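You operate a simulated robot arm through the tools that you are given. There is no shell and no other tool. Be economical: measure what you need, move in short steps, check, and stop when the job is done.

Carry out the task below with a simulated two-armed robot. There is one attempt and no reset: what you move stays moved.

Task
Wipe up the spill on the top of the steel bench with the cloth and put it back.

Only the result counts: the job must be done as asked and must still hold three seconds after the hand-in. Knocking over, shifting, dropping, spilling or breaking anything else fails it. Flat cloth is picked up by pressing the open fingertips on it (5 to 10 N) and closing them slowly along it; thin cloth reads only 2 to 8 mm in the jaws.

Robot
Two 7-joint arms with two-finger parallel grippers on one trunk, on a base that drives. Base frame: it is fixed to the floor where the robot stands at the start and does not move with it; the origin is under the middle of the robot, x ahead of it, y to its left, z up; the surface under the hand at the start is at about z = 860. Readings come in mm, rad, newtons and seconds.
The left shoulder is at the start at [60, 144, 926], the right one opposite. With the tool pointing down near the work surface each hand reaches from about 300 to 720 mm from the robot's upright axis, wherever it stands, measured 20 degrees to its own side. Payload 1.57 kg a hand.
The TCP of each hand is the grasp point between the finger pads, 30 mm short of the fingertips. In the tool frame z runs along the fingers and y along their closing line. Largest opening 110 mm; finger width 24, thickness 12; the body of the gripper, 48 by 112 mm, starts 78 mm behind the TCP.
Orientation is told as [roll, pitch, yaw] about the base's x, y, z axes, in that order, counted from this pose: with the fingers straight down and closing along the base's y, the tool's x points along the base's -x, its y along +y and its z along -z.

Tools
- The arms move only by the tool drive_tool. It takes "left_deltas", "right_deltas" or both (then of equal length, played together; a hand with none holds still); each is text: rows parted by semicolons, each of 7 numbers parted by spaces: the shift along the tool's x, y, z in units of 25 mm (1.0 is 25 mm), then the turn, a rotation vector about the tool's x, y, z in units of 5 degrees (1.0 is 5 degrees), then the gripper command, from -1 (shut) to 1 (fully open), values between in proportion. In form: x y z wx wy wz grip; .... A call has 1 to 20 rows; each row shifts and turns the commanded pose from where the row before left it, along the tool's axes as they then stand. A call with a number of a shift or a turn outside -1 to 1 is refused whole. Each row takes 0.2 s and may step no farther than 50 mm and 0.15 rad from the row before; otherwise, or with a gripper value out of range, the whole call is refused. Where a pose cannot be reached the arm comes as near as it can. A force on the tool above 40 N (or 10 N above the force at the start of the call, whichever is more), or a blocked arm, ends the call early, and 0.2 s more pass. Each finger travels about 45 mm/s and halts on what it meets, pressing with about 42 N; the grip force reading is that of the motor and also rises with nothing between the fingers. The clock runs only during rows and for 0.2 s after the last one: add rows that do not move to give the fingers time. It gives the time, the measured TCP pose, the force on the tool (base axes), the opening and the grip force at its end, in the units of the frame above (readings bear some noise), with the torque about the TCP (base axes, N m) and any sound that the robot's microphone picked up.
- Cameras (640 x 400 px; columns grow to the right, rows downward): "scene" is now at [35.9, 40.1, 1532.8]; the picture's right is [0.50, -0.86, 0.00], its down [-0.68, -0.39, -0.62] and it looks along [0.54, 0.31, -0.78] (base axes); focal length 292 px, centre (320, 200). "left" rides on the left gripper at [70, -16, -141] in its tool frame; the picture's right is [0.23, 0.97, 0.00], its down [-0.86, 0.20, -0.48] and it looks along [-0.47, 0.11, 0.88] (tool axes); focal length 222 px, centre (320, 200). "right" rides on the right gripper at [70, 16, -141] in its tool frame; the picture's right is [-0.23, 0.97, 0.00], its down [-0.85, -0.20, -0.48] and it looks along [-0.47, -0.11, 0.88] (tool axes); focal length 222 px, centre (320, 200). There is no depth. A picture from a camera that has moved, and an enlarged one, comes with that camera's place and axes in the base frame and with its lens.
- snapshot(camera): a new picture of that camera. The clock stands still meanwhile.
- raise_lower(by): slides the trunk up (or, below 0, down) by that many mm; the arms and the scene camera ride with it, the base frame stays. It gives what a move gives, with no picture.
- steer(legs): drives the robot by 1 to 6 legs, each [ahead, left, turn to the left] in mm, mm and rad, along the robot's own axes; the way and the turn of a leg run together, so that a leg with both is an arc; at most 1500 mm and 3.142 rad a leg. The arms and the cameras ride along, it lands a little off, and it stops where it bumps. It gives what a move gives.
- pan_tilt(pan, tilt): turns the head with the scene camera to pan (to the left, within 1.501 rad either way) and tilt (down, from -0.506 to 1.204), counted from straight ahead of the robot. It gives what a move gives.
- zoom(camera, box): a new picture of the part [left, top, right, bottom] of that camera's present view, enlarged. The clock stands still meanwhile.
- close_job(): hands the job in; it is judged then, once.

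Work in short steps. Places have to be worked out from the pictures, the camera data and where the tool is seen: move nearer, look again, correct. Check each grasp and each placing, and mend what went wrong. You have 120 turns and 108 pictures in all, those below and enlarged ones among them. Open the grippers and draw the arms clear of the work before you hand the job in, unless the task says otherwise; then end with one line.

The tools are called after "Request:" as name(argument=value, ...) on one line, values as JSON. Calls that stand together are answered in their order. drive_tool: Moves the arms, as the interface text tells. Its arguments: {"type":"object","properties":{"left_deltas":{"type":"string"},"right_deltas":{"type":"string"}},"required":[]} The other tools are called the same way: raise_lower (by) slides the trunk up or down; steer (legs) drives the base; pan_tilt (pan, tilt) turns the head that bears the scene camera; snapshot (camera) takes a picture; zoom (camera, box) takes an enlarged picture of a part of a camera's view; close_job () hands the job in.

At the start:

```text
time: 0.0
left_ee_pos: [435.2, 421.3, 1019.3]
left_tool_rot: [-0.001, -0.001, 0.0]
left_wrist_force: [-0.7, -0.9, 0.5]
left_moment: [-0.01, 0.01, -0.02]
left_grip_width: 109.9
left_grasp_force: 0.0
right_ee_pos: [390.9, -7.8, 1087.8]
right_tool_rot: [0.0, 0.0, 0.001]
right_wrist_force: [-0.8, 0.2, 0.5]
right_moment: [-0.03, 0.01, 0.01]
right_grip_width: 110.1
right_grasp_force: 0.1
trunk travel left (down, up): [-525.0, 65.0]
robot x, y, heading: [-1.6, -2.6, -0.002]
head pan, tilt: [0.529, 0.897]
```

scene: 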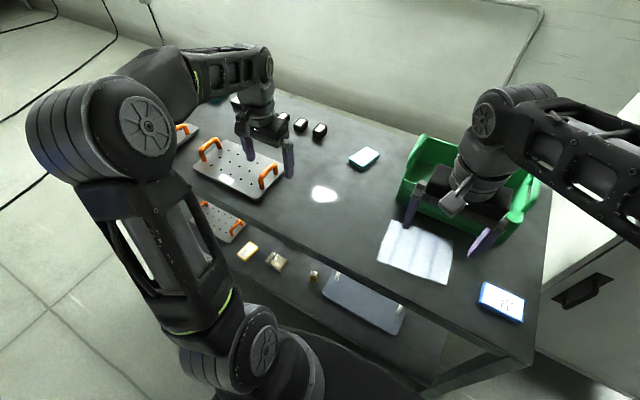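
right: 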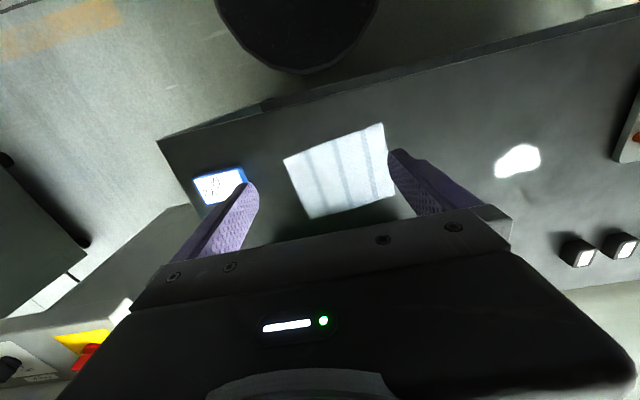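
left: 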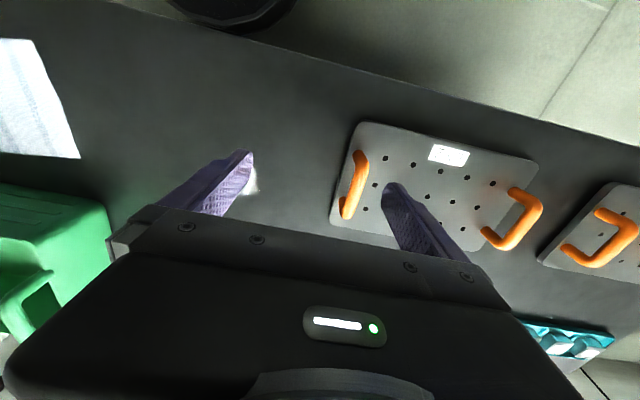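

The white puddle looks to be near (527, 308) and the cloth centred near (485, 13). I'll take a closer look at both.

Request:
zoom(camera="scene", box=[280, 130, 540, 330])

Request:
zoom(camera="right", box=[150, 80, 600, 280])

```text
2.00 times, centred on (410, 230) of scene
camera zoom: at [35.9, 40.1, 1532.8], right [0.5, -0.86, 0.0], down [-0.68, -0.39, -0.62], along [0.54, 0.31, -0.78], focal length 585 px, centre (140, 140)
```

zoom: 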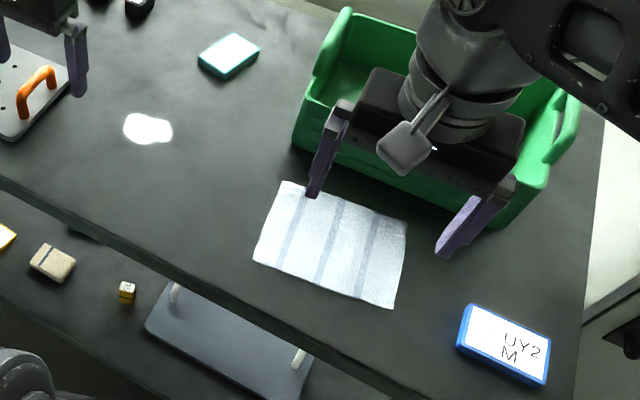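

```text
1.42 times, centred on (375, 180) of right
camera zoom: at [319.9, 6.6, 1229.0], right [0.23, 0.97, 0.0], down [0.85, -0.2, 0.48], along [0.47, -0.11, -0.88], focal length 316 px, centre (242, 228)
```

zoom: 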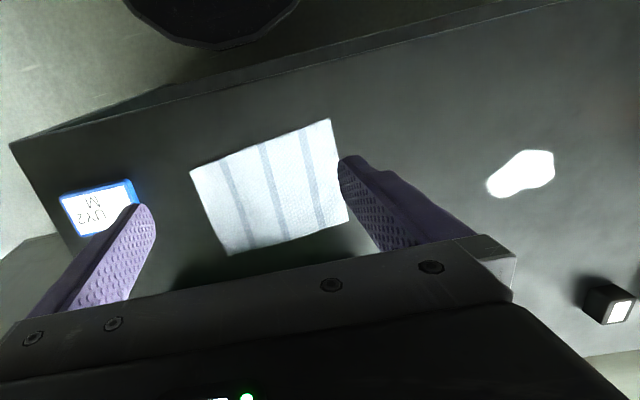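

The cloth runs about 165 mm in y by 140 mm in x, centred near (480, 12). The spill is about 80×55 mm at (522, 306). I'll use the left arm, so the right arm moves clear first and the left rises.

Request:
drive_tool(right_deltas="0 -1 -0.3 0 0 0 1;0 -1 -0.3 0 0 0 1;0 -1 0 0 0 0 1;0 -1 0 0 0 0 1;0 -1 0 0 0 0 1;0 -1 0 0 0 0 1;0 -1 0 0 0 0 1;0 -1 0 0 0 0 1;0 -1 0 0 0 0 1;0 -1 0 0 0 0 1;0 -1 0 0 0 0 1;0 0 0 0 0 0 1", left_deltas="0 0 -1 0 0 0 1;0 0 -1 0 0 0 1;0 0 0 0 0 0 1;0 0 0 0 0 0 1;0 0 0 0 0 0 1;0 0 0 0 0 0 1;0 0 0 0 0 0 1;0 0 0 0 0 0 1;0 0 0 0 0 0 1;0 0 0 0 0 0 1;0 0 0 0 0 0 1;0 0 0 0 0 0 1")

Request:
snapshot(camera="scene")

```text
time: 2.6
left_ee_pos: [433.7, 421.7, 1070.8]
left_tool_rot: [-0.001, 0.0, -0.001]
left_wrist_force: [-0.5, -0.3, -0.3]
left_moment: [0.05, 0.01, 0.01]
left_grip_width: 109.9
left_grasp_force: 0.2
right_ee_pos: [390.5, -284.8, 1101.3]
right_tool_rot: [0.001, -0.003, -0.001]
right_wrist_force: [-0.5, 0.0, -0.3]
right_moment: [0.0, 0.01, 0.01]
right_grip_width: 110.1
right_grasp_force: 0.0
trunk travel left (down, up): [-525.0, 65.0]
robot x, y, heading: [-0.9, -1.0, -0.003]
head pan, tilt: [0.529, 0.897]
```

```text
102 pictures are left
camera scene: at [35.8, 40.3, 1532.8], right [0.5, -0.86, 0.0], down [-0.68, -0.39, -0.62], along [0.54, 0.31, -0.78], focal length 292 px, centre (320, 200)
```

scene: 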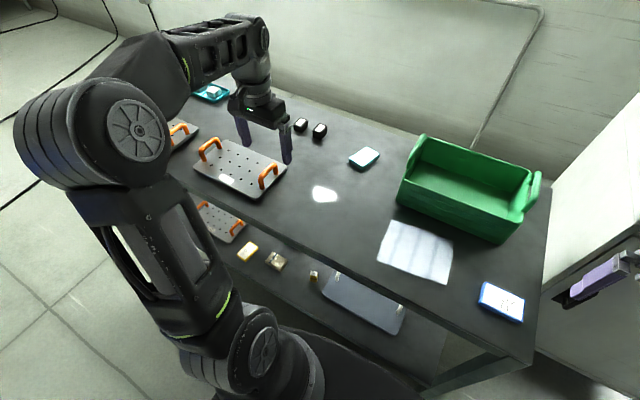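

The right arm is clear. Next I bring the left hand over the cloth centre, part-closing the jaws on the way.

Request:
drive_tool(left_deltas="-0.11 -0.965 0 0 0 0 0.2;-0.11 -0.965 0 0 0 0 0.2;-0.11 -0.965 0 0 0 0 0.2;-0.11 -0.965 0 0 0 0 0.2;-0.11 -0.965 0 0 0 0 0.2;-0.11 -0.965 0 0 0 0 0.2;-0.11 -0.965 0 0 0 0 0.2;-0.11 -0.965 0 0 0 0 0.2;-0.11 -0.965 0 0 0 0 0.2;-0.11 -0.965 0 0 0 0 0.2;-0.11 -0.965 0 0 0 0 0.2;-0.11 -0.965 0 0 0 0 0.2;-0.11 -0.965 0 0 0 0 0.2;-0.11 -0.965 0 0 0 0 0.2;-0.11 -0.965 0 0 0 0 0.2;-0.11 -0.965 0 0 0 0 0.2;-0.11 -0.965 0 0 0 0 0.2;0 0 1 0 0 0 0.2;0 0 1 0 0 0 0.2;0 0 0 0 0 0 0.2")

Request:
snapshot(camera="left")

Request:
snapshot(camera="scene")

```text
time: 6.8
left_ee_pos: [481.2, 12.7, 1019.3]
left_tool_rot: [0.0, 0.0, 0.001]
left_wrist_force: [0.5, 0.6, 0.5]
left_moment: [0.01, -0.04, 0.0]
left_grip_width: 65.8
left_grasp_force: 0.1
right_ee_pos: [389.5, -285.4, 1101.9]
right_tool_rot: [0.001, 0.001, 0.0]
right_wrist_force: [-0.1, 0.2, 0.4]
right_moment: [0.04, 0.02, 0.0]
right_grip_width: 110.0
right_grasp_force: 0.1
trunk travel left (down, up): [-525.0, 65.0]
robot x, y, heading: [-0.2, 1.1, 0.002]
head pan, tilt: [0.529, 0.897]
```

```text
101 pictures are left
camera left: at [413.5, -4.2, 1161.6], right [-0.23, 0.97, 0.0], down [0.85, 0.2, 0.48], along [0.47, 0.11, -0.88], focal length 222 px, centre (320, 200)
```

left: 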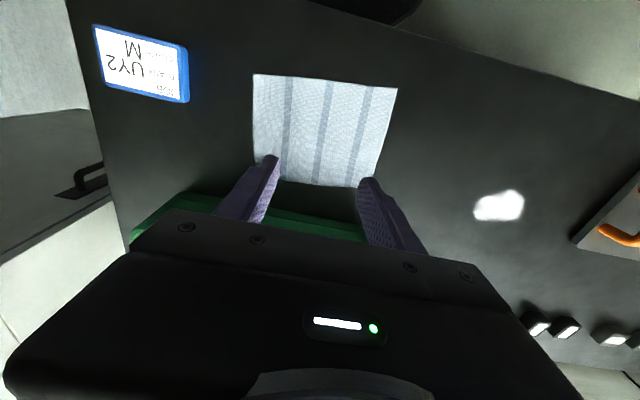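

```text
100 pictures are left
camera scene: at [35.7, 40.2, 1532.8], right [0.5, -0.86, 0.0], down [-0.68, -0.39, -0.62], along [0.54, 0.31, -0.78], focal length 292 px, centre (320, 200)
```

scene: 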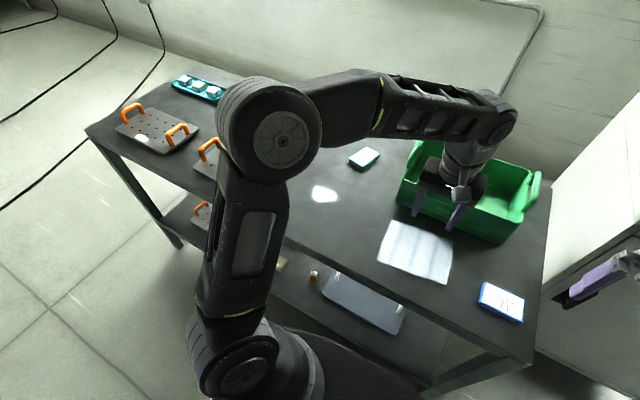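

The cloth is centred near (482, 8), under the hand. I descend to just above it.

Request:
drive_tool(left_deltas="0 0 1 0 0 0 0.2;0 0 1 0 0 0 0.2;0 -0.1 1 0 0 0 0.2;0 -0.1 1 0 0 0 0.2;0 0 0.6 0 0 0 0.2;0 0 0.2 0 0 0 0.2;0 0 0 0 0 0 0.2")

Request:
snapshot(camera="scene")

Request:
snapshot(camera="left")

```text
time: 8.4
left_ee_pos: [483.3, 8.7, 898.2]
left_tool_rot: [0.0, 0.0, 0.0]
left_wrist_force: [0.1, -0.1, -0.1]
left_moment: [0.0, 0.04, 0.02]
left_grip_width: 66.0
left_grasp_force: 0.1
right_ee_pos: [389.4, -285.0, 1100.7]
right_tool_rot: [0.001, 0.0, 0.0]
right_wrist_force: [0.7, 0.6, 0.3]
right_moment: [-0.02, -0.01, 0.0]
right_grip_width: 110.3
right_grasp_force: 0.0
trunk travel left (down, up): [-525.0, 65.0]
robot x, y, heading: [1.1, 3.1, 0.004]
head pan, tilt: [0.529, 0.897]
```

```text
99 pictures are left
camera scene: at [35.8, 40.0, 1532.8], right [0.5, -0.86, 0.0], down [-0.68, -0.39, -0.62], along [0.54, 0.31, -0.78], focal length 292 px, centre (320, 200)
```

scene: 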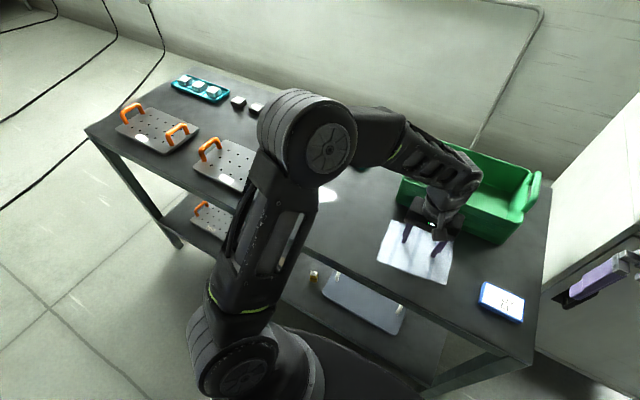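

```text
98 pictures are left
camera left: at [414.6, -7.5, 1040.8], right [-0.23, 0.97, 0.0], down [0.86, 0.2, 0.48], along [0.47, 0.11, -0.88], focal length 222 px, centre (320, 200)
```

left: 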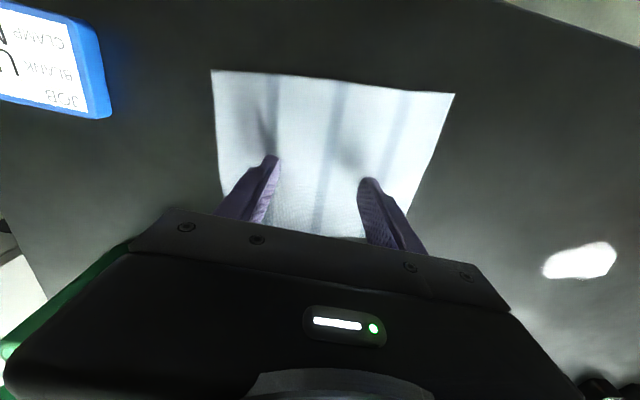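

The tips are about 8 mm above the cloth, near its middle. I lower in small steps until they press.

Request:
drive_tool(left_deltas="0 0 0.1 0 0 0 0.2;0 0 0.1 0 0 0 0.2;0 0 0.08 0 0 0 0.2;0 0 0.04 0 0 0 0.2;0 0 0 0 0 0 0.2")

```text
time: 9.6
left_ee_pos: [483.8, 5.6, 892.1]
left_tool_rot: [0.0, -0.001, -0.001]
left_wrist_force: [-0.1, -0.6, -0.2]
left_moment: [-0.02, 0.01, 0.01]
left_grip_width: 66.2
left_grasp_force: 0.1
right_ee_pos: [389.4, -285.1, 1101.3]
right_tool_rot: [0.001, -0.001, -0.001]
right_wrist_force: [-0.1, 1.0, -0.4]
right_moment: [0.0, 0.0, -0.05]
right_grip_width: 110.1
right_grasp_force: 0.0
trunk travel left (down, up): [-525.0, 65.0]
robot x, y, heading: [0.7, -4.1, -0.0]
head pan, tilt: [0.529, 0.897]
```

There is no contact yet at 892, so I go on down.

Request:
drive_tool(left_deltas="0 0 0.06 0 0 0 0.2;0 0 0.06 0 0 0 0.2;0 0 0 0 0 0 0.2")

```text
time: 10.4
left_ee_pos: [482.5, 4.7, 890.2]
left_tool_rot: [-0.002, -0.003, 0.0]
left_wrist_force: [-0.8, 2.8, 24.5]
left_moment: [0.62, 0.12, 0.08]
left_grip_width: 66.6
left_grasp_force: 0.1
right_ee_pos: [388.9, -285.3, 1102.2]
right_tool_rot: [-0.001, 0.0, -0.001]
right_wrist_force: [-0.4, 0.0, 0.4]
right_moment: [-0.02, 0.0, -0.01]
right_grip_width: 110.0
right_grasp_force: 0.1
trunk travel left (down, up): [-525.0, 65.0]
robot x, y, heading: [1.2, 0.0, -0.0]
head pan, tilt: [0.529, 0.897]
```

24 N is too much, so I back off slightly.

Request:
drive_tool(left_deltas="0 0 -0.05 0 0 0 0.2;0 0 0 0 0 0 0.2")

```text
time: 11.0
left_ee_pos: [483.3, 5.0, 891.0]
left_tool_rot: [-0.002, -0.004, -0.001]
left_wrist_force: [0.7, 1.5, 29.7]
left_moment: [0.81, 0.08, 0.04]
left_grip_width: 67.0
left_grasp_force: 0.4
right_ee_pos: [388.2, -284.8, 1102.6]
right_tool_rot: [0.0, -0.002, 0.0]
right_wrist_force: [0.4, 1.2, -1.0]
right_moment: [0.01, 0.0, -0.01]
right_grip_width: 110.0
right_grasp_force: 0.1
trunk travel left (down, up): [-525.0, 65.0]
robot x, y, heading: [0.3, -0.2, -0.001]
head pan, tilt: [0.529, 0.897]
```

The force is still high. I back off further and watch it.

Request:
drive_tool(left_deltas="0 0 -0.05 0 0 0 0.2;0 0 0 0 0 0 0.2;0 0 0 0 0 0 0.2")

```text
time: 11.8
left_ee_pos: [482.4, 5.2, 890.7]
left_tool_rot: [-0.001, 0.0, 0.001]
left_wrist_force: [2.5, -0.8, 13.2]
left_moment: [-0.02, -0.1, 0.01]
left_grip_width: 66.3
left_grasp_force: 0.4
right_ee_pos: [389.0, -284.7, 1102.4]
right_tool_rot: [0.001, -0.002, 0.0]
right_wrist_force: [-0.6, 1.0, 0.4]
right_moment: [0.02, -0.04, -0.04]
right_grip_width: 109.8
right_grasp_force: 0.0
trunk travel left (down, up): [-525.0, 65.0]
robot x, y, heading: [0.5, -0.1, 0.003]
head pan, tilt: [0.529, 0.897]
```

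At 13 N I ease up 0.4 mm more, then start closing slowly.

Request:
drive_tool(left_deltas="0 0 -0.018 0 0 0 0.2;0 0 0 0 0 0 0.14;0 0 0 0 0 0 0.08;0 0 0 0 0 0 0.02;0 0 0 0 0 0 -0.04;0 0 0 0 0 0 -0.1")

Request:
snapshot(camera="left")

```text
time: 13.2
left_ee_pos: [483.0, 5.8, 891.4]
left_tool_rot: [-0.001, 0.0, 0.001]
left_wrist_force: [0.7, -0.4, 0.1]
left_moment: [-0.01, -0.03, -0.01]
left_grip_width: 49.6
left_grasp_force: 0.0
right_ee_pos: [389.7, -285.8, 1101.1]
right_tool_rot: [0.0, 0.0, 0.0]
right_wrist_force: [-0.2, 1.1, 0.6]
right_moment: [0.01, -0.02, -0.02]
right_grip_width: 110.1
right_grasp_force: 0.1
trunk travel left (down, up): [-525.0, 65.0]
robot x, y, heading: [4.0, -1.3, 0.004]
head pan, tilt: [0.529, 0.897]
```

```text
97 pictures are left
camera left: at [414.5, -10.0, 1033.7], right [-0.23, 0.97, 0.0], down [0.86, 0.2, 0.48], along [0.47, 0.11, -0.88], focal length 222 px, centre (320, 200)
```

left: 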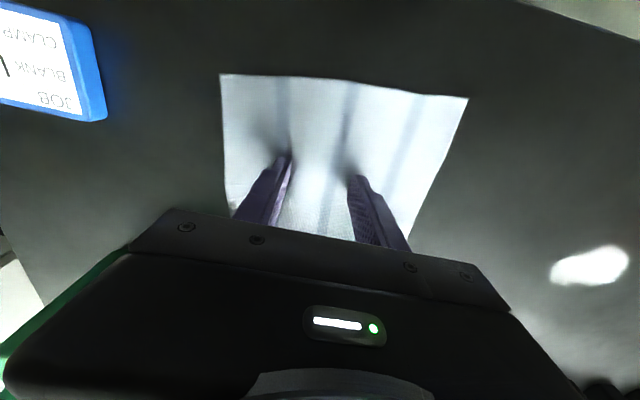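

Contact was lost at 891.4, so I press down again by about 0.6 mm.

Request:
drive_tool(left_deltas="0 0 0.025 0 0 0 -0.1;0 0 0 0 0 0 -0.1")

```text
time: 13.8
left_ee_pos: [482.7, 6.3, 891.9]
left_tool_rot: [0.0, 0.001, 0.0]
left_wrist_force: [0.1, 0.0, -0.9]
left_moment: [0.02, 0.01, 0.0]
left_grip_width: 49.5
left_grasp_force: 0.1
right_ee_pos: [390.2, -285.3, 1102.5]
right_tool_rot: [0.0, -0.001, -0.001]
right_wrist_force: [-0.4, -0.4, 0.0]
right_moment: [0.02, -0.01, 0.04]
right_grip_width: 109.9
right_grasp_force: 0.0
trunk travel left (down, up): [-525.0, 65.0]
robot x, y, heading: [-0.2, -1.4, 0.001]
head pan, tilt: [0.529, 0.897]
```

Request:
drive_tool(left_deltas="0 0 0.03 0 0 0 -0.1;0 0 0 0 0 0 -0.1")

```text
time: 14.4
left_ee_pos: [483.3, 6.2, 890.4]
left_tool_rot: [0.0, -0.002, 0.0]
left_wrist_force: [2.3, 0.1, 7.2]
left_moment: [0.06, -0.01, -0.03]
left_grip_width: 49.5
left_grasp_force: 0.1
right_ee_pos: [390.3, -284.0, 1102.2]
right_tool_rot: [0.0, -0.002, 0.001]
right_wrist_force: [-0.2, 0.2, 0.3]
right_moment: [-0.01, -0.02, -0.01]
right_grip_width: 110.2
right_grasp_force: 0.1
trunk travel left (down, up): [-525.0, 65.0]
robot x, y, heading: [2.5, 0.3, 0.005]
head pan, tilt: [0.529, 0.897]
```

At 7 N the pressing force is good, so I close a little and check.

Request:
drive_tool(left_deltas="0 0 0 0 0 0 -0.14;0 0 0 0 0 0 -0.19;0 0 0 0 0 0 -0.24;0 0 0 0 0 0 -0.3")

Request:
snapshot(camera="left")

```text
time: 15.4
left_ee_pos: [483.0, 5.4, 890.4]
left_tool_rot: [0.001, -0.001, -0.001]
left_wrist_force: [0.1, 0.5, 12.7]
left_moment: [0.08, 0.05, 0.0]
left_grip_width: 37.1
left_grasp_force: 0.0
right_ee_pos: [389.1, -284.9, 1101.5]
right_tool_rot: [0.001, -0.001, -0.003]
right_wrist_force: [0.3, 0.1, -0.2]
right_moment: [0.01, 0.0, 0.0]
right_grip_width: 110.0
right_grasp_force: 0.1
trunk travel left (down, up): [-525.0, 65.0]
robot x, y, heading: [-1.8, -1.1, -0.0]
head pan, tilt: [0.529, 0.897]
```

```text
96 pictures are left
camera left: at [413.6, -9.8, 1032.7], right [-0.23, 0.97, 0.0], down [0.85, 0.2, 0.48], along [0.47, 0.11, -0.88], focal length 222 px, centre (320, 200)
```

left: 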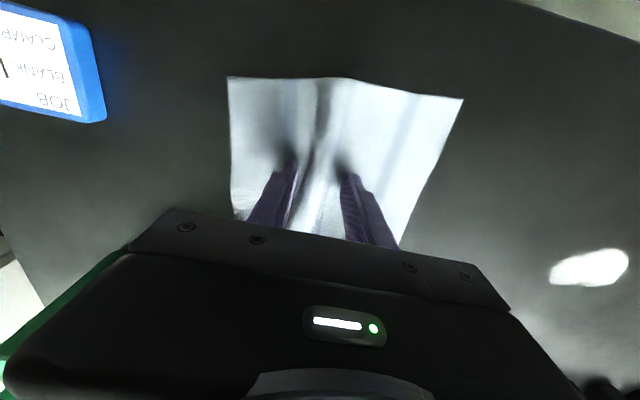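

A fold is rising between the fingers. I keep closing slowly while easing up a hair.

Request:
drive_tool(left_deltas="0 0 -0.008 0 0 0 -0.36;0 0 0 0 0 0 -0.42;0 0 0 0 0 0 -0.48;0 0 0 0 0 0 -0.54;0 0 0 0 0 0 -0.6")

Request:
snapshot(camera="left")

```text
time: 16.6
left_ee_pos: [482.3, 6.4, 891.2]
left_tool_rot: [-0.001, 0.0, 0.0]
left_wrist_force: [-1.3, 0.2, 6.9]
left_moment: [0.0, -0.01, 0.05]
left_grip_width: 21.7
left_grasp_force: 0.1
right_ee_pos: [389.5, -286.1, 1101.5]
right_tool_rot: [-0.001, -0.001, 0.0]
right_wrist_force: [-0.5, 0.7, -0.2]
right_moment: [-0.01, -0.01, 0.0]
right_grip_width: 110.3
right_grasp_force: 0.1
trunk travel left (down, up): [-525.0, 65.0]
robot x, y, heading: [1.3, 1.4, -0.001]
head pan, tilt: [0.529, 0.897]
```

```text
95 pictures are left
camera left: at [413.1, -9.8, 1032.9], right [-0.23, 0.97, 0.0], down [0.86, 0.2, 0.48], along [0.47, 0.11, -0.88], focal length 222 px, centre (320, 200)
```

left: 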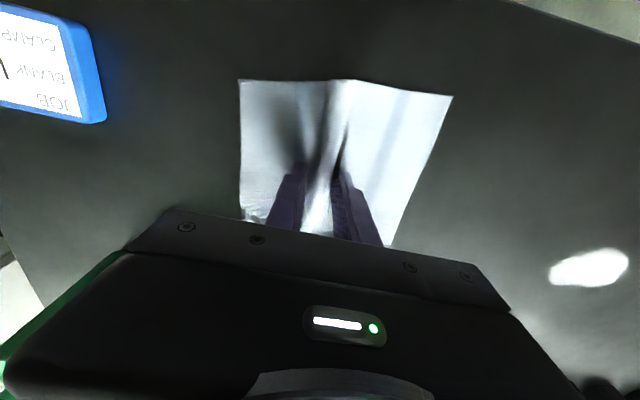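

The fold is gathering well. I close fully.

Request:
drive_tool(left_deltas="0 0 0 0 0 0 -0.66;0 0 0 0 0 0 -0.72;0 0 0 0 0 0 -0.78;0 0 0 0 0 0 -0.84;0 0 0 0 0 0 -0.9;0 0 0 0 0 0 -1;0 0 0 0 0 0 -1;0 0 0 0 0 0 -1")

Request:
snapshot(camera="left")

```text
time: 18.4
left_ee_pos: [482.2, 6.4, 891.8]
left_tool_rot: [-0.001, 0.0, 0.001]
left_wrist_force: [-0.1, 0.1, 2.7]
left_moment: [0.01, 0.01, -0.01]
left_grip_width: 2.0
left_grasp_force: 23.8
right_ee_pos: [391.3, -284.8, 1102.1]
right_tool_rot: [-0.001, -0.003, 0.001]
right_wrist_force: [-0.2, 0.1, -0.5]
right_moment: [0.02, -0.01, 0.01]
right_grip_width: 109.8
right_grasp_force: 0.0
trunk travel left (down, up): [-525.0, 65.0]
robot x, y, heading: [1.0, -2.0, 0.001]
head pan, tilt: [0.529, 0.897]
```

```text
94 pictures are left
camera left: at [413.4, -9.9, 1032.9], right [-0.23, 0.97, 0.0], down [0.86, 0.2, 0.48], along [0.47, 0.11, -0.88], focal length 222 px, centre (320, 200)
```

left: 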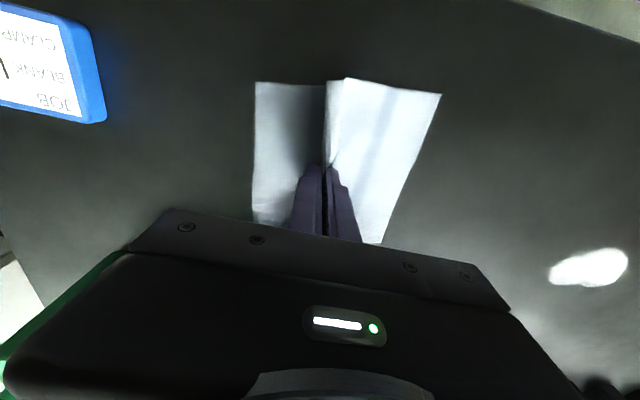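

The cloth is held (2 mm, 24 N motor). I lift it 60 mm and check the hold.

Request:
drive_tool(left_deltas="0 0 -0.4 0 0 0 -1;0 0 -0.6 0 0 0 -1;0 0 -0.7 0 0 0 -1;0 0 -0.7 0 0 0 -1;0 0 0 0 0 0 -1")

Request:
snapshot(camera="left")

Request:
snapshot(camera="scene")

```text
time: 19.6
left_ee_pos: [483.1, 4.9, 952.0]
left_tool_rot: [-0.001, 0.001, 0.001]
left_wrist_force: [-0.6, 0.3, -0.3]
left_moment: [0.04, -0.01, 0.0]
left_grip_width: 2.0
left_grasp_force: 23.5
right_ee_pos: [390.2, -284.0, 1101.1]
right_tool_rot: [0.0, 0.001, 0.0]
right_wrist_force: [-0.3, 0.2, -0.5]
right_moment: [0.0, -0.01, -0.02]
right_grip_width: 110.0
right_grasp_force: 0.0
trunk travel left (down, up): [-525.0, 65.0]
robot x, y, heading: [-0.4, 1.6, -0.001]
head pan, tilt: [0.529, 0.897]
```

```text
93 pictures are left
camera left: at [413.8, -10.0, 1093.4], right [-0.23, 0.97, 0.0], down [0.86, 0.2, 0.48], along [0.47, 0.11, -0.88], focal length 222 px, centre (320, 200)
```

left: 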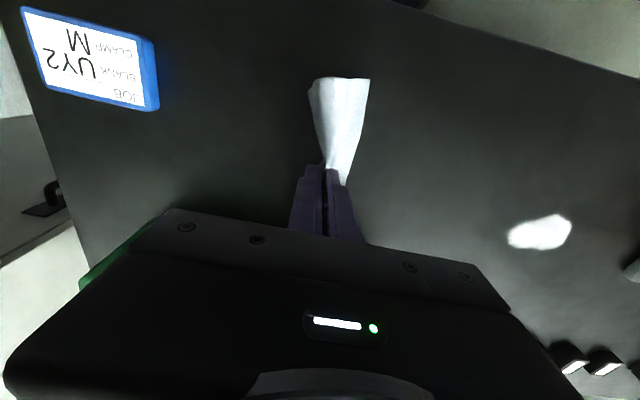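

```text
92 pictures are left
camera scene: at [36.0, 39.9, 1532.8], right [0.5, -0.86, 0.0], down [-0.68, -0.39, -0.62], along [0.54, 0.31, -0.78], focal length 292 px, centre (320, 200)
```

scene: 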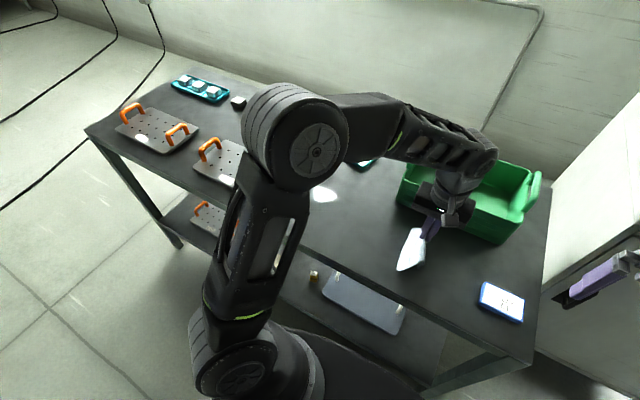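

It hangs well. I carry it over to the spill at (519, 307).

Request:
drive_tool(left_deltas="-0.12 0.5 0 0 0 0 -1;-0.12 1 0 0 0 0 -1;-0.12 1 0 0 0 0 -1;-0.12 1 0 0 0 0 -1;-0.12 1 0 0 0 0 -1;-0.12 1 0 0 0 0 -1;-0.12 1 0 0 0 0 -1;-0.12 1 0 0 0 0 -1;-0.12 1 0 0 0 0 -1;-0.12 1 0 0 0 0 -1;-0.12 1 0 0 0 0 -1;-0.12 1 0 0 0 0 -1;0 0.5 0 0 0 0 -1;0 0 0 0 0 0 -1;0 0 0 0 0 0 -1")

Request:
snapshot(camera="left")

Request:
snapshot(camera="scene")

```text
time: 22.8
left_ee_pos: [518.5, 303.8, 951.0]
left_tool_rot: [-0.002, 0.0, 0.0]
left_wrist_force: [-0.8, 0.1, 1.0]
left_moment: [0.01, -0.01, 0.0]
left_grip_width: 2.1
left_grasp_force: 23.8
right_ee_pos: [390.5, -284.0, 1102.6]
right_tool_rot: [0.0, -0.001, 0.0]
right_wrist_force: [-0.4, -0.1, -1.3]
right_moment: [0.03, 0.01, -0.05]
right_grip_width: 109.9
right_grasp_force: 0.0
trunk travel left (down, up): [-525.0, 65.0]
robot x, y, heading: [0.6, 2.1, -0.001]
head pan, tilt: [0.529, 0.897]
```

```text
91 pictures are left
camera left: at [450.8, 288.6, 1092.8], right [-0.23, 0.97, 0.0], down [0.86, 0.2, 0.48], along [0.47, 0.11, -0.88], focal length 222 px, centre (320, 200)
```

left: 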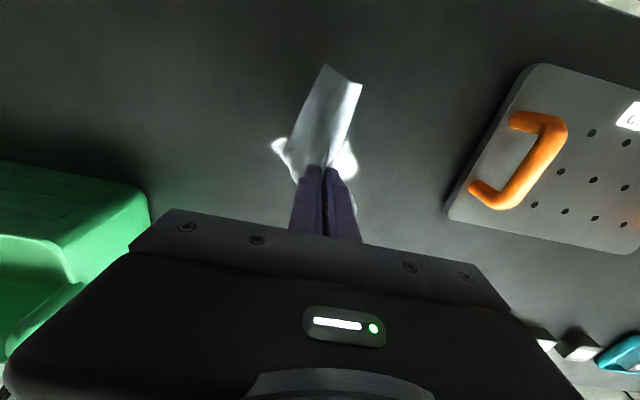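

```text
90 pictures are left
camera scene: at [35.8, 40.1, 1532.8], right [0.5, -0.86, 0.0], down [-0.68, -0.39, -0.62], along [0.54, 0.31, -0.78], focal length 292 px, centre (320, 200)
```

scene: 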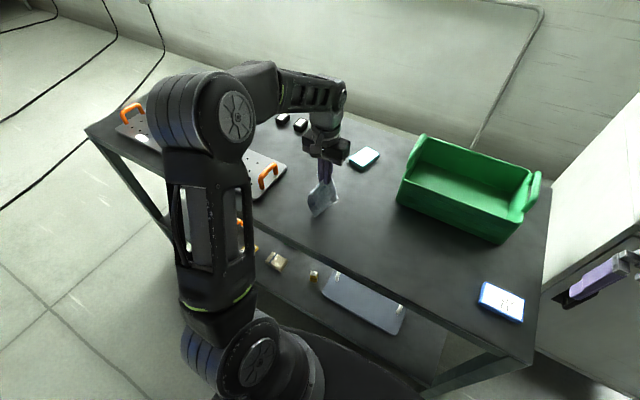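

The hand is over the spill. I lower the cloth onto it.

Request:
drive_tool(left_deltas="0 0 0.8 0 0 0 -1;0 0 0.8 0 0 0 -1;0 0 0.5 0 0 0 -1;0 0 0.2 0 0 0 -1;0 0 0.05 0 0 0 -1;0 0 0 0 0 0 -1")

Request:
snapshot(camera="left")

```text
time: 24.2
left_ee_pos: [518.6, 304.4, 891.9]
left_tool_rot: [-0.001, -0.003, 0.0]
left_wrist_force: [-0.5, -0.7, 15.0]
left_moment: [-0.06, -0.07, 0.0]
left_grip_width: 2.0
left_grasp_force: 23.5
right_ee_pos: [387.8, -285.7, 1102.7]
right_tool_rot: [0.0, -0.001, 0.0]
right_wrist_force: [-0.3, -0.4, -0.4]
right_moment: [0.01, -0.02, 0.02]
right_grip_width: 109.7
right_grasp_force: 0.1
trunk travel left (down, up): [-525.0, 65.0]
robot x, y, heading: [1.3, 0.4, -0.001]
head pan, tilt: [0.529, 0.897]
```

```text
89 pictures are left
camera left: at [448.6, 288.3, 1034.2], right [-0.23, 0.97, 0.0], down [0.85, 0.2, 0.48], along [0.47, 0.11, -0.88], focal length 222 px, centre (320, 200)
```

left: 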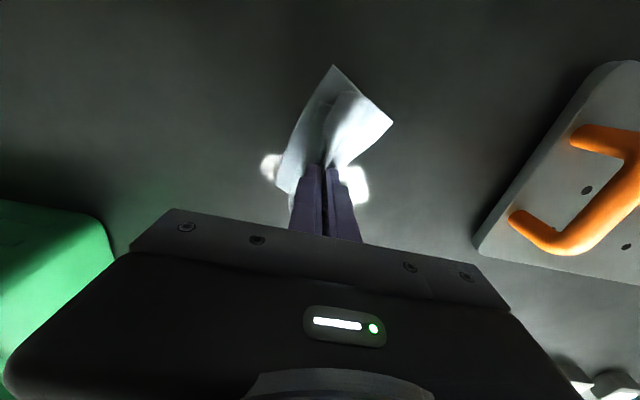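

The spill spans roughly y 257–350. At 15 N contact I ease slightly and make y strokes across it.

Request:
drive_tool(left_deltas="0 -0.5 -0.01 0 0 0 -1;0 -0.6 0 0 0 0 -1;0 -0.6 0 0 0 0 -1;0 -0.5 0 0 0 0 -1;0 0.5 0 0 0 0 -1;0 0.6 0 0 0 0 -1;0 0.6 0 0 0 0 -1;0 0.6 0 0 0 0 -1;0 0.6 0 0 0 0 -1;0 0.6 0 0 0 0 -1;0 0.6 0 0 0 0 -1;0 0.3 0 0 0 0 -1;0 0 0 0 0 0 -1")

Request:
snapshot(camera="left")

```text
time: 27.0
left_ee_pos: [518.6, 360.4, 892.6]
left_tool_rot: [0.001, -0.001, 0.001]
left_wrist_force: [-2.7, -11.1, 31.3]
left_moment: [-0.34, -0.08, -0.04]
left_grip_width: 1.9
left_grasp_force: 23.7
right_ee_pos: [388.3, -287.6, 1101.7]
right_tool_rot: [0.002, -0.004, -0.002]
right_wrist_force: [-0.4, -0.3, -0.2]
right_moment: [-0.01, 0.0, -0.02]
right_grip_width: 110.1
right_grasp_force: 0.0
trunk travel left (down, up): [-525.0, 65.0]
robot x, y, heading: [-0.8, -1.8, -0.0]
head pan, tilt: [0.529, 0.897]
```

```text
88 pictures are left
camera left: at [448.1, 343.9, 1034.0], right [-0.23, 0.97, 0.0], down [0.85, 0.2, 0.48], along [0.47, 0.11, -0.88], focal length 222 px, centre (320, 200)
```

left: 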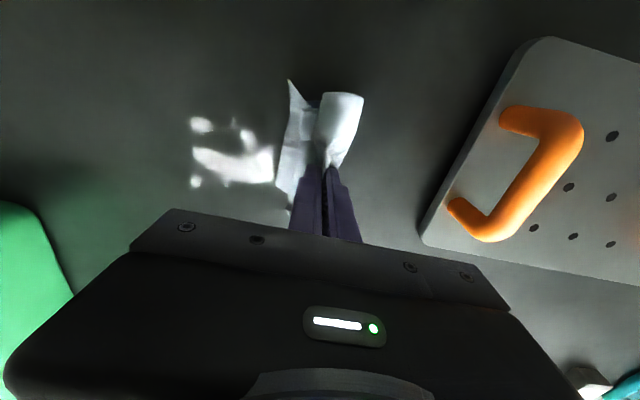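

Wiping works, but residue remains around x 493–548, y 255–320. I ease the pressure slightly and sweep rows at x≈534 and x≈548.

Request:
drive_tool(left_deltas="-0.6 0 -0.03 0 0 0 -1;0 -0.65 0 0 0 0 -1;0 -0.65 0 0 0 0 -1;0 -0.65 0 0 0 0 -1;0 -0.65 0 0 0 0 -1;0 -0.65 0 0 0 0 -1;0 -0.65 0 0 0 0 -1;0 -0.65 0 0 0 0 -1;-0.55 0 0 0 0 0 -1;0 0.65 0 0 0 0 -1;0 0.65 0 0 0 0 -1;0 0.65 0 0 0 0 -1;0 0.65 0 0 0 0 -1;0 0.65 0 0 0 0 -1;0 0.65 0 0 0 0 -1;0 0 0 0 0 0 -1")

Request:
snapshot(camera="left")

```text
time: 30.4
left_ee_pos: [546.4, 345.2, 893.0]
left_tool_rot: [0.001, -0.001, 0.001]
left_wrist_force: [0.0, -2.5, 8.0]
left_moment: [-0.06, -0.04, -0.02]
left_grip_width: 1.9
left_grasp_force: 23.5
right_ee_pos: [389.3, -285.9, 1101.8]
right_tool_rot: [-0.001, -0.002, 0.0]
right_wrist_force: [0.4, 0.3, -0.5]
right_moment: [0.0, 0.02, -0.03]
right_grip_width: 110.0
right_grasp_force: 0.0
trunk travel left (down, up): [-525.0, 65.0]
robot x, y, heading: [-1.0, 0.6, 0.002]
head pan, tilt: [0.529, 0.897]
```

```text
87 pictures are left
camera left: at [477.4, 328.4, 1034.5], right [-0.23, 0.97, 0.0], down [0.85, 0.2, 0.48], along [0.47, 0.11, -0.88], focal length 222 px, centre (320, 200)
```

left: 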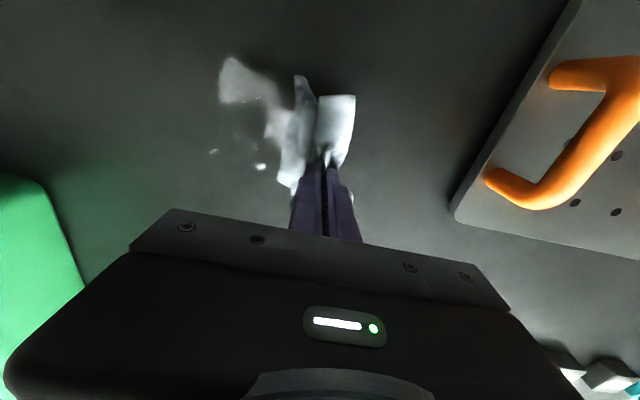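

Residue remains mostly around x 490–522, with specks at x≈550. I sweep x≈552 going −y and x≈518 going back, with slightly more pressure.

Request:
drive_tool(left_deltas="-0.2 -0.5 0.01 0 0 0 -1;0 -0.7 0 0 0 0 -1;0 -0.7 0 0 0 0 -1;0 -0.7 0 0 0 0 -1;0 -0.7 0 0 0 0 -1;0 -0.7 0 0 0 0 -1;0.7 0 0 0 0 0 -1;0.7 0 0 0 0 0 -1;0 0.7 0 0 0 0 -1;0 0.7 0 0 0 0 -1;0 0.7 0 0 0 0 -1;0 0.7 0 0 0 0 -1;0 0.7 0 0 0 0 -1;0 0.7 0 0 0 0 -1;0 0 0 0 0 0 -1")

Request:
snapshot(camera="left")

```text
time: 33.6
left_ee_pos: [518.7, 349.7, 892.4]
left_tool_rot: [0.0, -0.001, 0.0]
left_wrist_force: [-0.6, -3.2, 7.4]
left_moment: [-0.08, 0.0, 0.0]
left_grip_width: 1.9
left_grasp_force: 23.1
right_ee_pos: [390.9, -285.8, 1101.0]
right_tool_rot: [0.001, -0.003, 0.0]
right_wrist_force: [0.4, 0.9, 0.1]
right_moment: [-0.01, -0.03, 0.02]
right_grip_width: 110.1
right_grasp_force: 0.0
trunk travel left (down, up): [-525.0, 65.0]
robot x, y, heading: [3.3, -1.1, -0.002]
head pan, tilt: [0.529, 0.897]
```

```text
86 pictures are left
camera left: at [449.1, 332.7, 1034.5], right [-0.23, 0.97, 0.0], down [0.85, 0.2, 0.48], along [0.47, 0.11, -0.88], focal length 222 px, centre (320, 200)
```

left: 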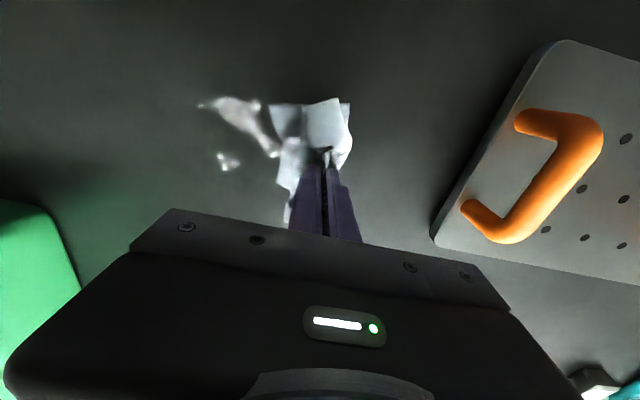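

Residue is now at x≈484–500 (y 256–303) plus a spot at (523, 274). I sweep x≈500 going −y and x≈486 going +y.

Request:
drive_tool(left_deltas="0.7 -0.4 0.01 0 0 0 -1;0 -0.7 0 0 0 0 -1;0 -0.7 0 0 0 0 -1;0 -0.7 0 0 0 0 -1;0 -0.7 0 0 0 0 -1;0 -0.7 0 0 0 0 -1;0 -0.5 0 0 0 0 -1;0.6 0 0 0 0 0 -1;0 0.7 0 0 0 0 -1;0 0.7 0 0 0 0 -1;0 0.7 0 0 0 0 -1;0 0.7 0 0 0 0 -1;0 0.7 0 0 0 0 -1;0 0.7 0 0 0 0 -1;0 0 0 0 0 0 -1")

Request:
snapshot(camera="left")

```text
time: 36.8
left_ee_pos: [485.0, 343.7, 892.2]
left_tool_rot: [0.001, -0.004, -0.001]
left_wrist_force: [1.6, -6.7, 18.6]
left_moment: [-0.24, -0.13, -0.05]
left_grip_width: 2.2
left_grasp_force: 24.0
right_ee_pos: [389.5, -286.5, 1101.8]
right_tool_rot: [0.001, -0.001, -0.001]
right_wrist_force: [-0.1, 0.1, 0.2]
right_moment: [-0.03, -0.02, 0.0]
right_grip_width: 110.1
right_grasp_force: 0.0
trunk travel left (down, up): [-525.0, 65.0]
robot x, y, heading: [3.0, -1.1, 0.001]
head pan, tilt: [0.529, 0.897]
```

```text
85 pictures are left
camera left: at [415.3, 328.7, 1033.9], right [-0.23, 0.97, 0.0], down [0.85, 0.2, 0.48], along [0.47, 0.11, -0.88], focal length 222 px, centre (320, 200)
```

left: 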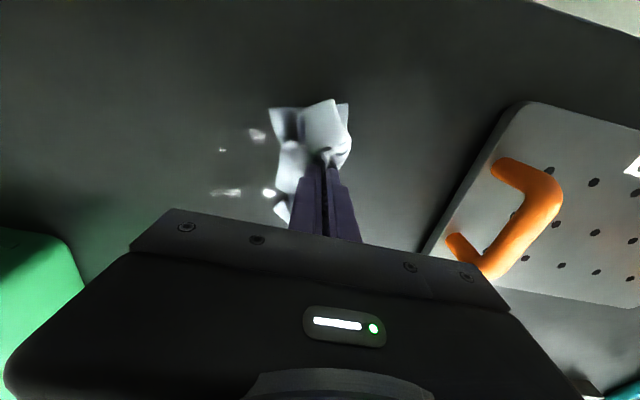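

Only specks remain. I sweep x≈472 going −y, then x≈517 going +y.

Request:
drive_tool(left_deltas="0.5 -0.3 0 0 0 0 -1;0 -0.7 0 0 0 0 -1;0 -0.7 0 0 0 0 -1;0 -0.7 0 0 0 0 -1;0 -0.7 0 0 0 0 -1;0 -0.7 0 0 0 0 -1;-0.9 0 0 0 0 0 -1;-0.9 0 0 0 0 0 -1;0 0.7 0 0 0 0 -1;0 0.7 0 0 0 0 -1;0 0.7 0 0 0 0 -1;0 0.7 0 0 0 0 -1;0 0.7 0 0 0 0 -1;0 0.7 0 0 0 0 -1;0 0 0 0 0 0 -1")

Request:
snapshot(camera="left")

```text
time: 40.0
left_ee_pos: [517.6, 357.3, 891.4]
left_tool_rot: [0.001, 0.0, 0.001]
left_wrist_force: [0.4, -3.1, 9.6]
left_moment: [-0.12, 0.0, 0.01]
left_grip_width: 2.0
left_grasp_force: 24.2
right_ee_pos: [389.5, -285.8, 1100.6]
right_tool_rot: [0.0, -0.002, 0.0]
right_wrist_force: [0.5, 0.1, -0.2]
right_moment: [-0.02, 0.02, 0.0]
right_grip_width: 110.0
right_grasp_force: 0.0
trunk travel left (down, up): [-525.0, 65.0]
robot x, y, heading: [4.2, 1.6, -0.0]
head pan, tilt: [0.529, 0.897]
```

```text
84 pictures are left
camera left: at [448.9, 340.7, 1034.5], right [-0.23, 0.97, 0.0], down [0.85, 0.2, 0.48], along [0.47, 0.11, -0.88], focal length 222 px, centre (320, 200)
```

left: 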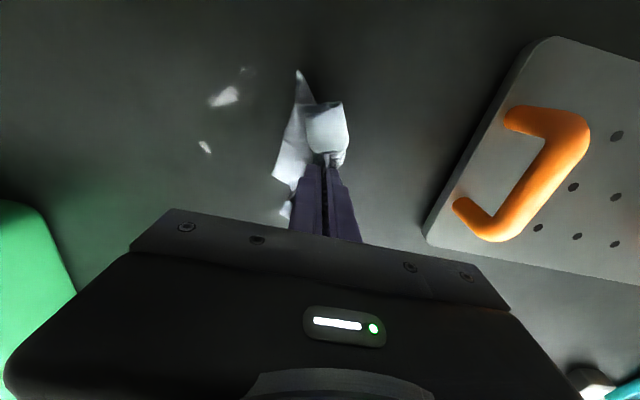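

Three specks are left near (477, 277), (517, 264) and (456, 290). I cross them with x strokes at y≈285, 273 and 261.

Request:
drive_tool(left_deltas="0 -0.95 0.01 0 0 0 -1;0 -0.95 0 0 0 0 -1;0 -0.95 0 0 0 0 -1;0.9 0 0 0 0 0 -1;0.9 0 0 0 0 0 -1;0.9 0 0 0 0 0 -1;0 -0.5 0 0 0 0 -1;-0.9 0 0 0 0 0 -1;-0.9 0 0 0 0 0 -1;-0.9 0 0 0 0 0 -1;-0.5 0 0 0 0 0 -1;0 -0.45 0 0 0 0 -1;0.9 0 0 0 0 0 -1;0.9 0 0 0 0 0 -1;0.9 0 0 0 0 0 -1;0 0 0 0 0 0 -1")

Request:
snapshot(camera="left")

```text
time: 41.7
left_ee_pos: [453.7, 274.6, 892.5]
left_tool_rot: [0.003, 0.006, 0.005]
left_wrist_force: [-6.9, 1.0, 21.5]
left_moment: [0.02, 0.24, 0.03]
left_grip_width: 2.2
left_grasp_force: 23.9
right_ee_pos: [388.5, -284.9, 1101.6]
right_tool_rot: [0.0, -0.003, 0.003]
right_wrist_force: [0.1, 0.5, 0.5]
right_moment: [0.0, 0.0, -0.04]
right_grip_width: 110.1
right_grasp_force: 0.0
trunk travel left (down, up): [-525.0, 65.0]
robot x, y, heading: [-0.1, -2.6, 0.001]
head pan, tilt: [0.529, 0.897]
stopped in row 8 (left hand): the force on the tool passed its limit at 45 N (the readings are from after the stop); the commanded pose is now the measured one
```

```text
83 pictures are left
camera left: at [385.2, 257.6, 1034.5], right [-0.23, 0.97, 0.0], down [0.86, 0.2, 0.48], along [0.46, 0.11, -0.88], focal length 222 px, centre (320, 200)
```

left: 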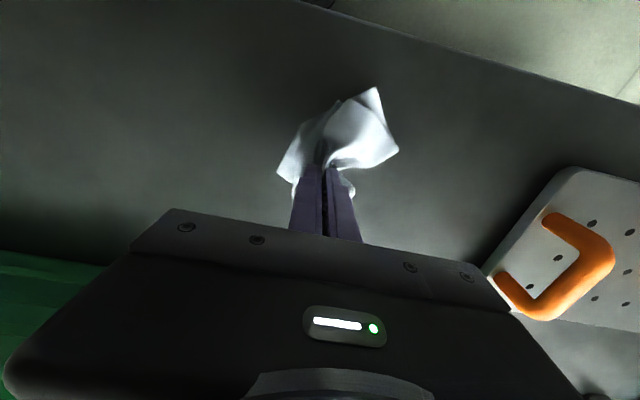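

A force spike stopped the stroke, so I ease up and finish the x strokes.

Request:
drive_tool(left_deltas="0 0 -0.03 0 0 0 -1;-0.7 0 0 0 0 0 -1;-0.8 0 0 0 0 0 -1;-0.8 0 0 0 0 0 -1;-0.6 0 0 0 0 0 -1;0 -0.45 0 0 0 0 -1;0.8 0 0 0 0 0 -1;0.8 0 0 0 0 0 -1;0.8 0 0 0 0 0 -1;0 0 0 0 0 0 -1")

Request:
snapshot(camera="left")

```text
time: 43.9
left_ee_pos: [466.7, 262.5, 893.7]
left_tool_rot: [0.004, 0.006, 0.004]
left_wrist_force: [3.6, -1.2, 10.1]
left_moment: [-0.02, -0.09, 0.02]
left_grip_width: 2.0
left_grasp_force: 23.4
right_ee_pos: [389.2, -284.5, 1102.4]
right_tool_rot: [0.0, -0.002, 0.002]
right_wrist_force: [0.2, 1.0, 0.1]
right_moment: [-0.04, 0.0, -0.03]
right_grip_width: 110.2
right_grasp_force: 0.0
trunk travel left (down, up): [-525.0, 65.0]
robot x, y, heading: [-1.3, -0.6, 0.005]
head pan, tilt: [0.529, 0.897]
```

```text
82 pictures are left
camera left: at [398.8, 247.0, 1034.9], right [-0.23, 0.97, 0.0], down [0.86, 0.2, 0.47], along [0.46, 0.11, -0.88], focal length 222 px, centre (320, 200)
```

left: 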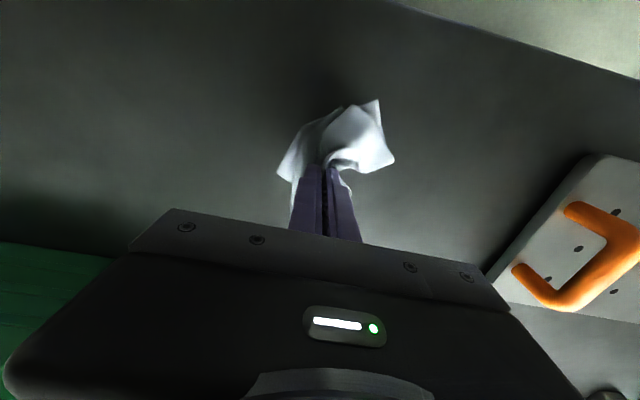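

I lift the cloth away and inspect the area.

Request:
drive_tool(left_deltas="0 0 -0.8 0 0 0 -1;0 -0.3 -1 0 0 0 -1;0 -0.8 -1 0 0 0 -1;0 -1 -0.6 0 0 0 -1;0 -1 0 0 0 0 -1;0 -1 0 0 0 0 -1;0 0 0 0 0 0 -1")

Request:
snapshot(camera="left")

Request:
zoom(camera="scene", box=[240, 130, 440, 255])

```text
time: 45.5
left_ee_pos: [467.7, 161.8, 973.7]
left_tool_rot: [0.002, 0.007, 0.003]
left_wrist_force: [0.8, -0.1, -0.3]
left_moment: [0.0, 0.01, 0.0]
left_grip_width: 1.9
left_grasp_force: 23.6
right_ee_pos: [389.9, -284.0, 1101.5]
right_tool_rot: [0.0, 0.0, 0.002]
right_wrist_force: [0.5, -0.3, -0.4]
right_moment: [-0.02, 0.01, 0.02]
right_grip_width: 110.2
right_grasp_force: 0.0
trunk travel left (down, up): [-525.0, 65.0]
robot x, y, heading: [-0.5, 0.2, 0.003]
head pan, tilt: [0.529, 0.897]
```

```text
81 pictures are left
camera left: at [400.8, 145.8, 1116.4], right [-0.23, 0.97, 0.0], down [0.86, 0.2, 0.47], along [0.46, 0.11, -0.88], focal length 222 px, centre (320, 200)
```

left: 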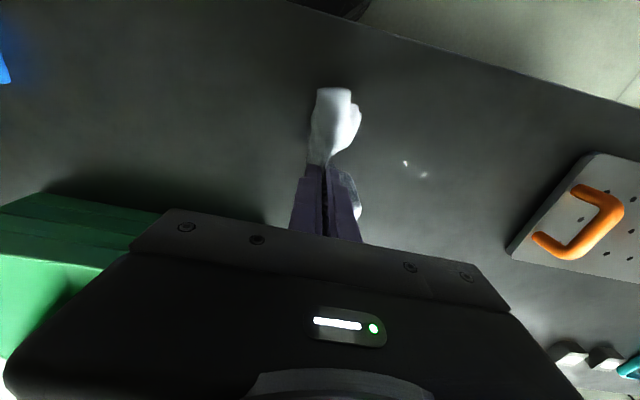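

```text
3.20 times, centred on (340, 192) of scene
camera zoom: at [35.7, 40.5, 1532.8], right [0.51, -0.86, 0.0], down [-0.67, -0.4, -0.62], along [0.54, 0.32, -0.78], focal length 936 px, centre (256, 224)
```

zoom: 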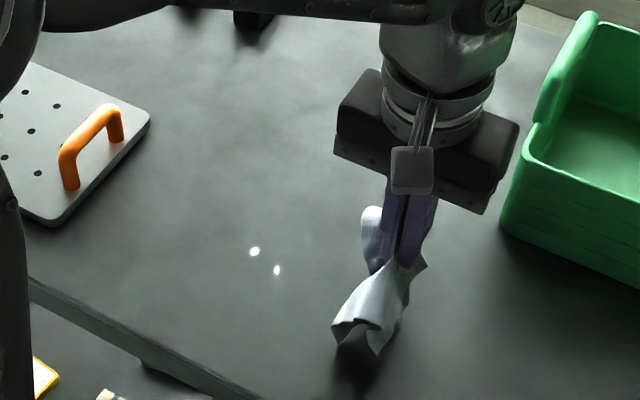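

Two specks are left near (464, 270) and (472, 298). I set the cloth down beside them and sweep over both.

Request:
drive_tool(left_deltas="0 1 0.6 0 0 0 -1;0 1 0.6 0 0 0 -1;0 1 0.7 0 0 0 -1;0 0.1 0.7 0 0 0 -1;0 0 0.5 0 0 0 -1;0 0 0.12 0 0 0 -1;0 0 0 0 0 0 -1")

```text
time: 47.1
left_ee_pos: [465.7, 237.3, 897.1]
left_tool_rot: [0.001, 0.006, 0.003]
left_wrist_force: [0.3, -0.2, 0.6]
left_moment: [-0.01, 0.04, -0.02]
left_grip_width: 1.9
left_grasp_force: 23.9
right_ee_pos: [391.1, -283.6, 1101.9]
right_tool_rot: [0.0, 0.0, 0.0]
right_wrist_force: [0.2, -0.3, 0.0]
right_moment: [0.02, 0.02, -0.02]
right_grip_width: 110.4
right_grasp_force: 0.0
trunk travel left (down, up): [-525.0, 65.0]
robot x, y, heading: [-0.3, -4.2, -0.0]
head pan, tilt: [0.529, 0.897]
```

Request:
drive_tool(left_deltas="0 0.2 0.12 0 0 0 -1;0 0.2 0.06 0 0 0 -1;0 0 0.03 0 0 0 -1;0 0 0 0 0 0 -1")

```text
time: 48.1
left_ee_pos: [467.1, 246.9, 892.2]
left_tool_rot: [0.002, 0.003, 0.003]
left_wrist_force: [1.2, -2.5, 15.3]
left_moment: [-0.13, 0.01, 0.01]
left_grip_width: 2.2
left_grasp_force: 23.2
right_ee_pos: [390.1, -284.3, 1102.1]
right_tool_rot: [-0.001, -0.001, 0.001]
right_wrist_force: [-0.7, 1.0, -0.4]
right_moment: [-0.03, 0.0, -0.03]
right_grip_width: 110.1
right_grasp_force: 0.0
trunk travel left (down, up): [-525.0, 65.0]
robot x, y, heading: [0.4, 1.4, 0.002]
head pan, tilt: [0.529, 0.897]
```

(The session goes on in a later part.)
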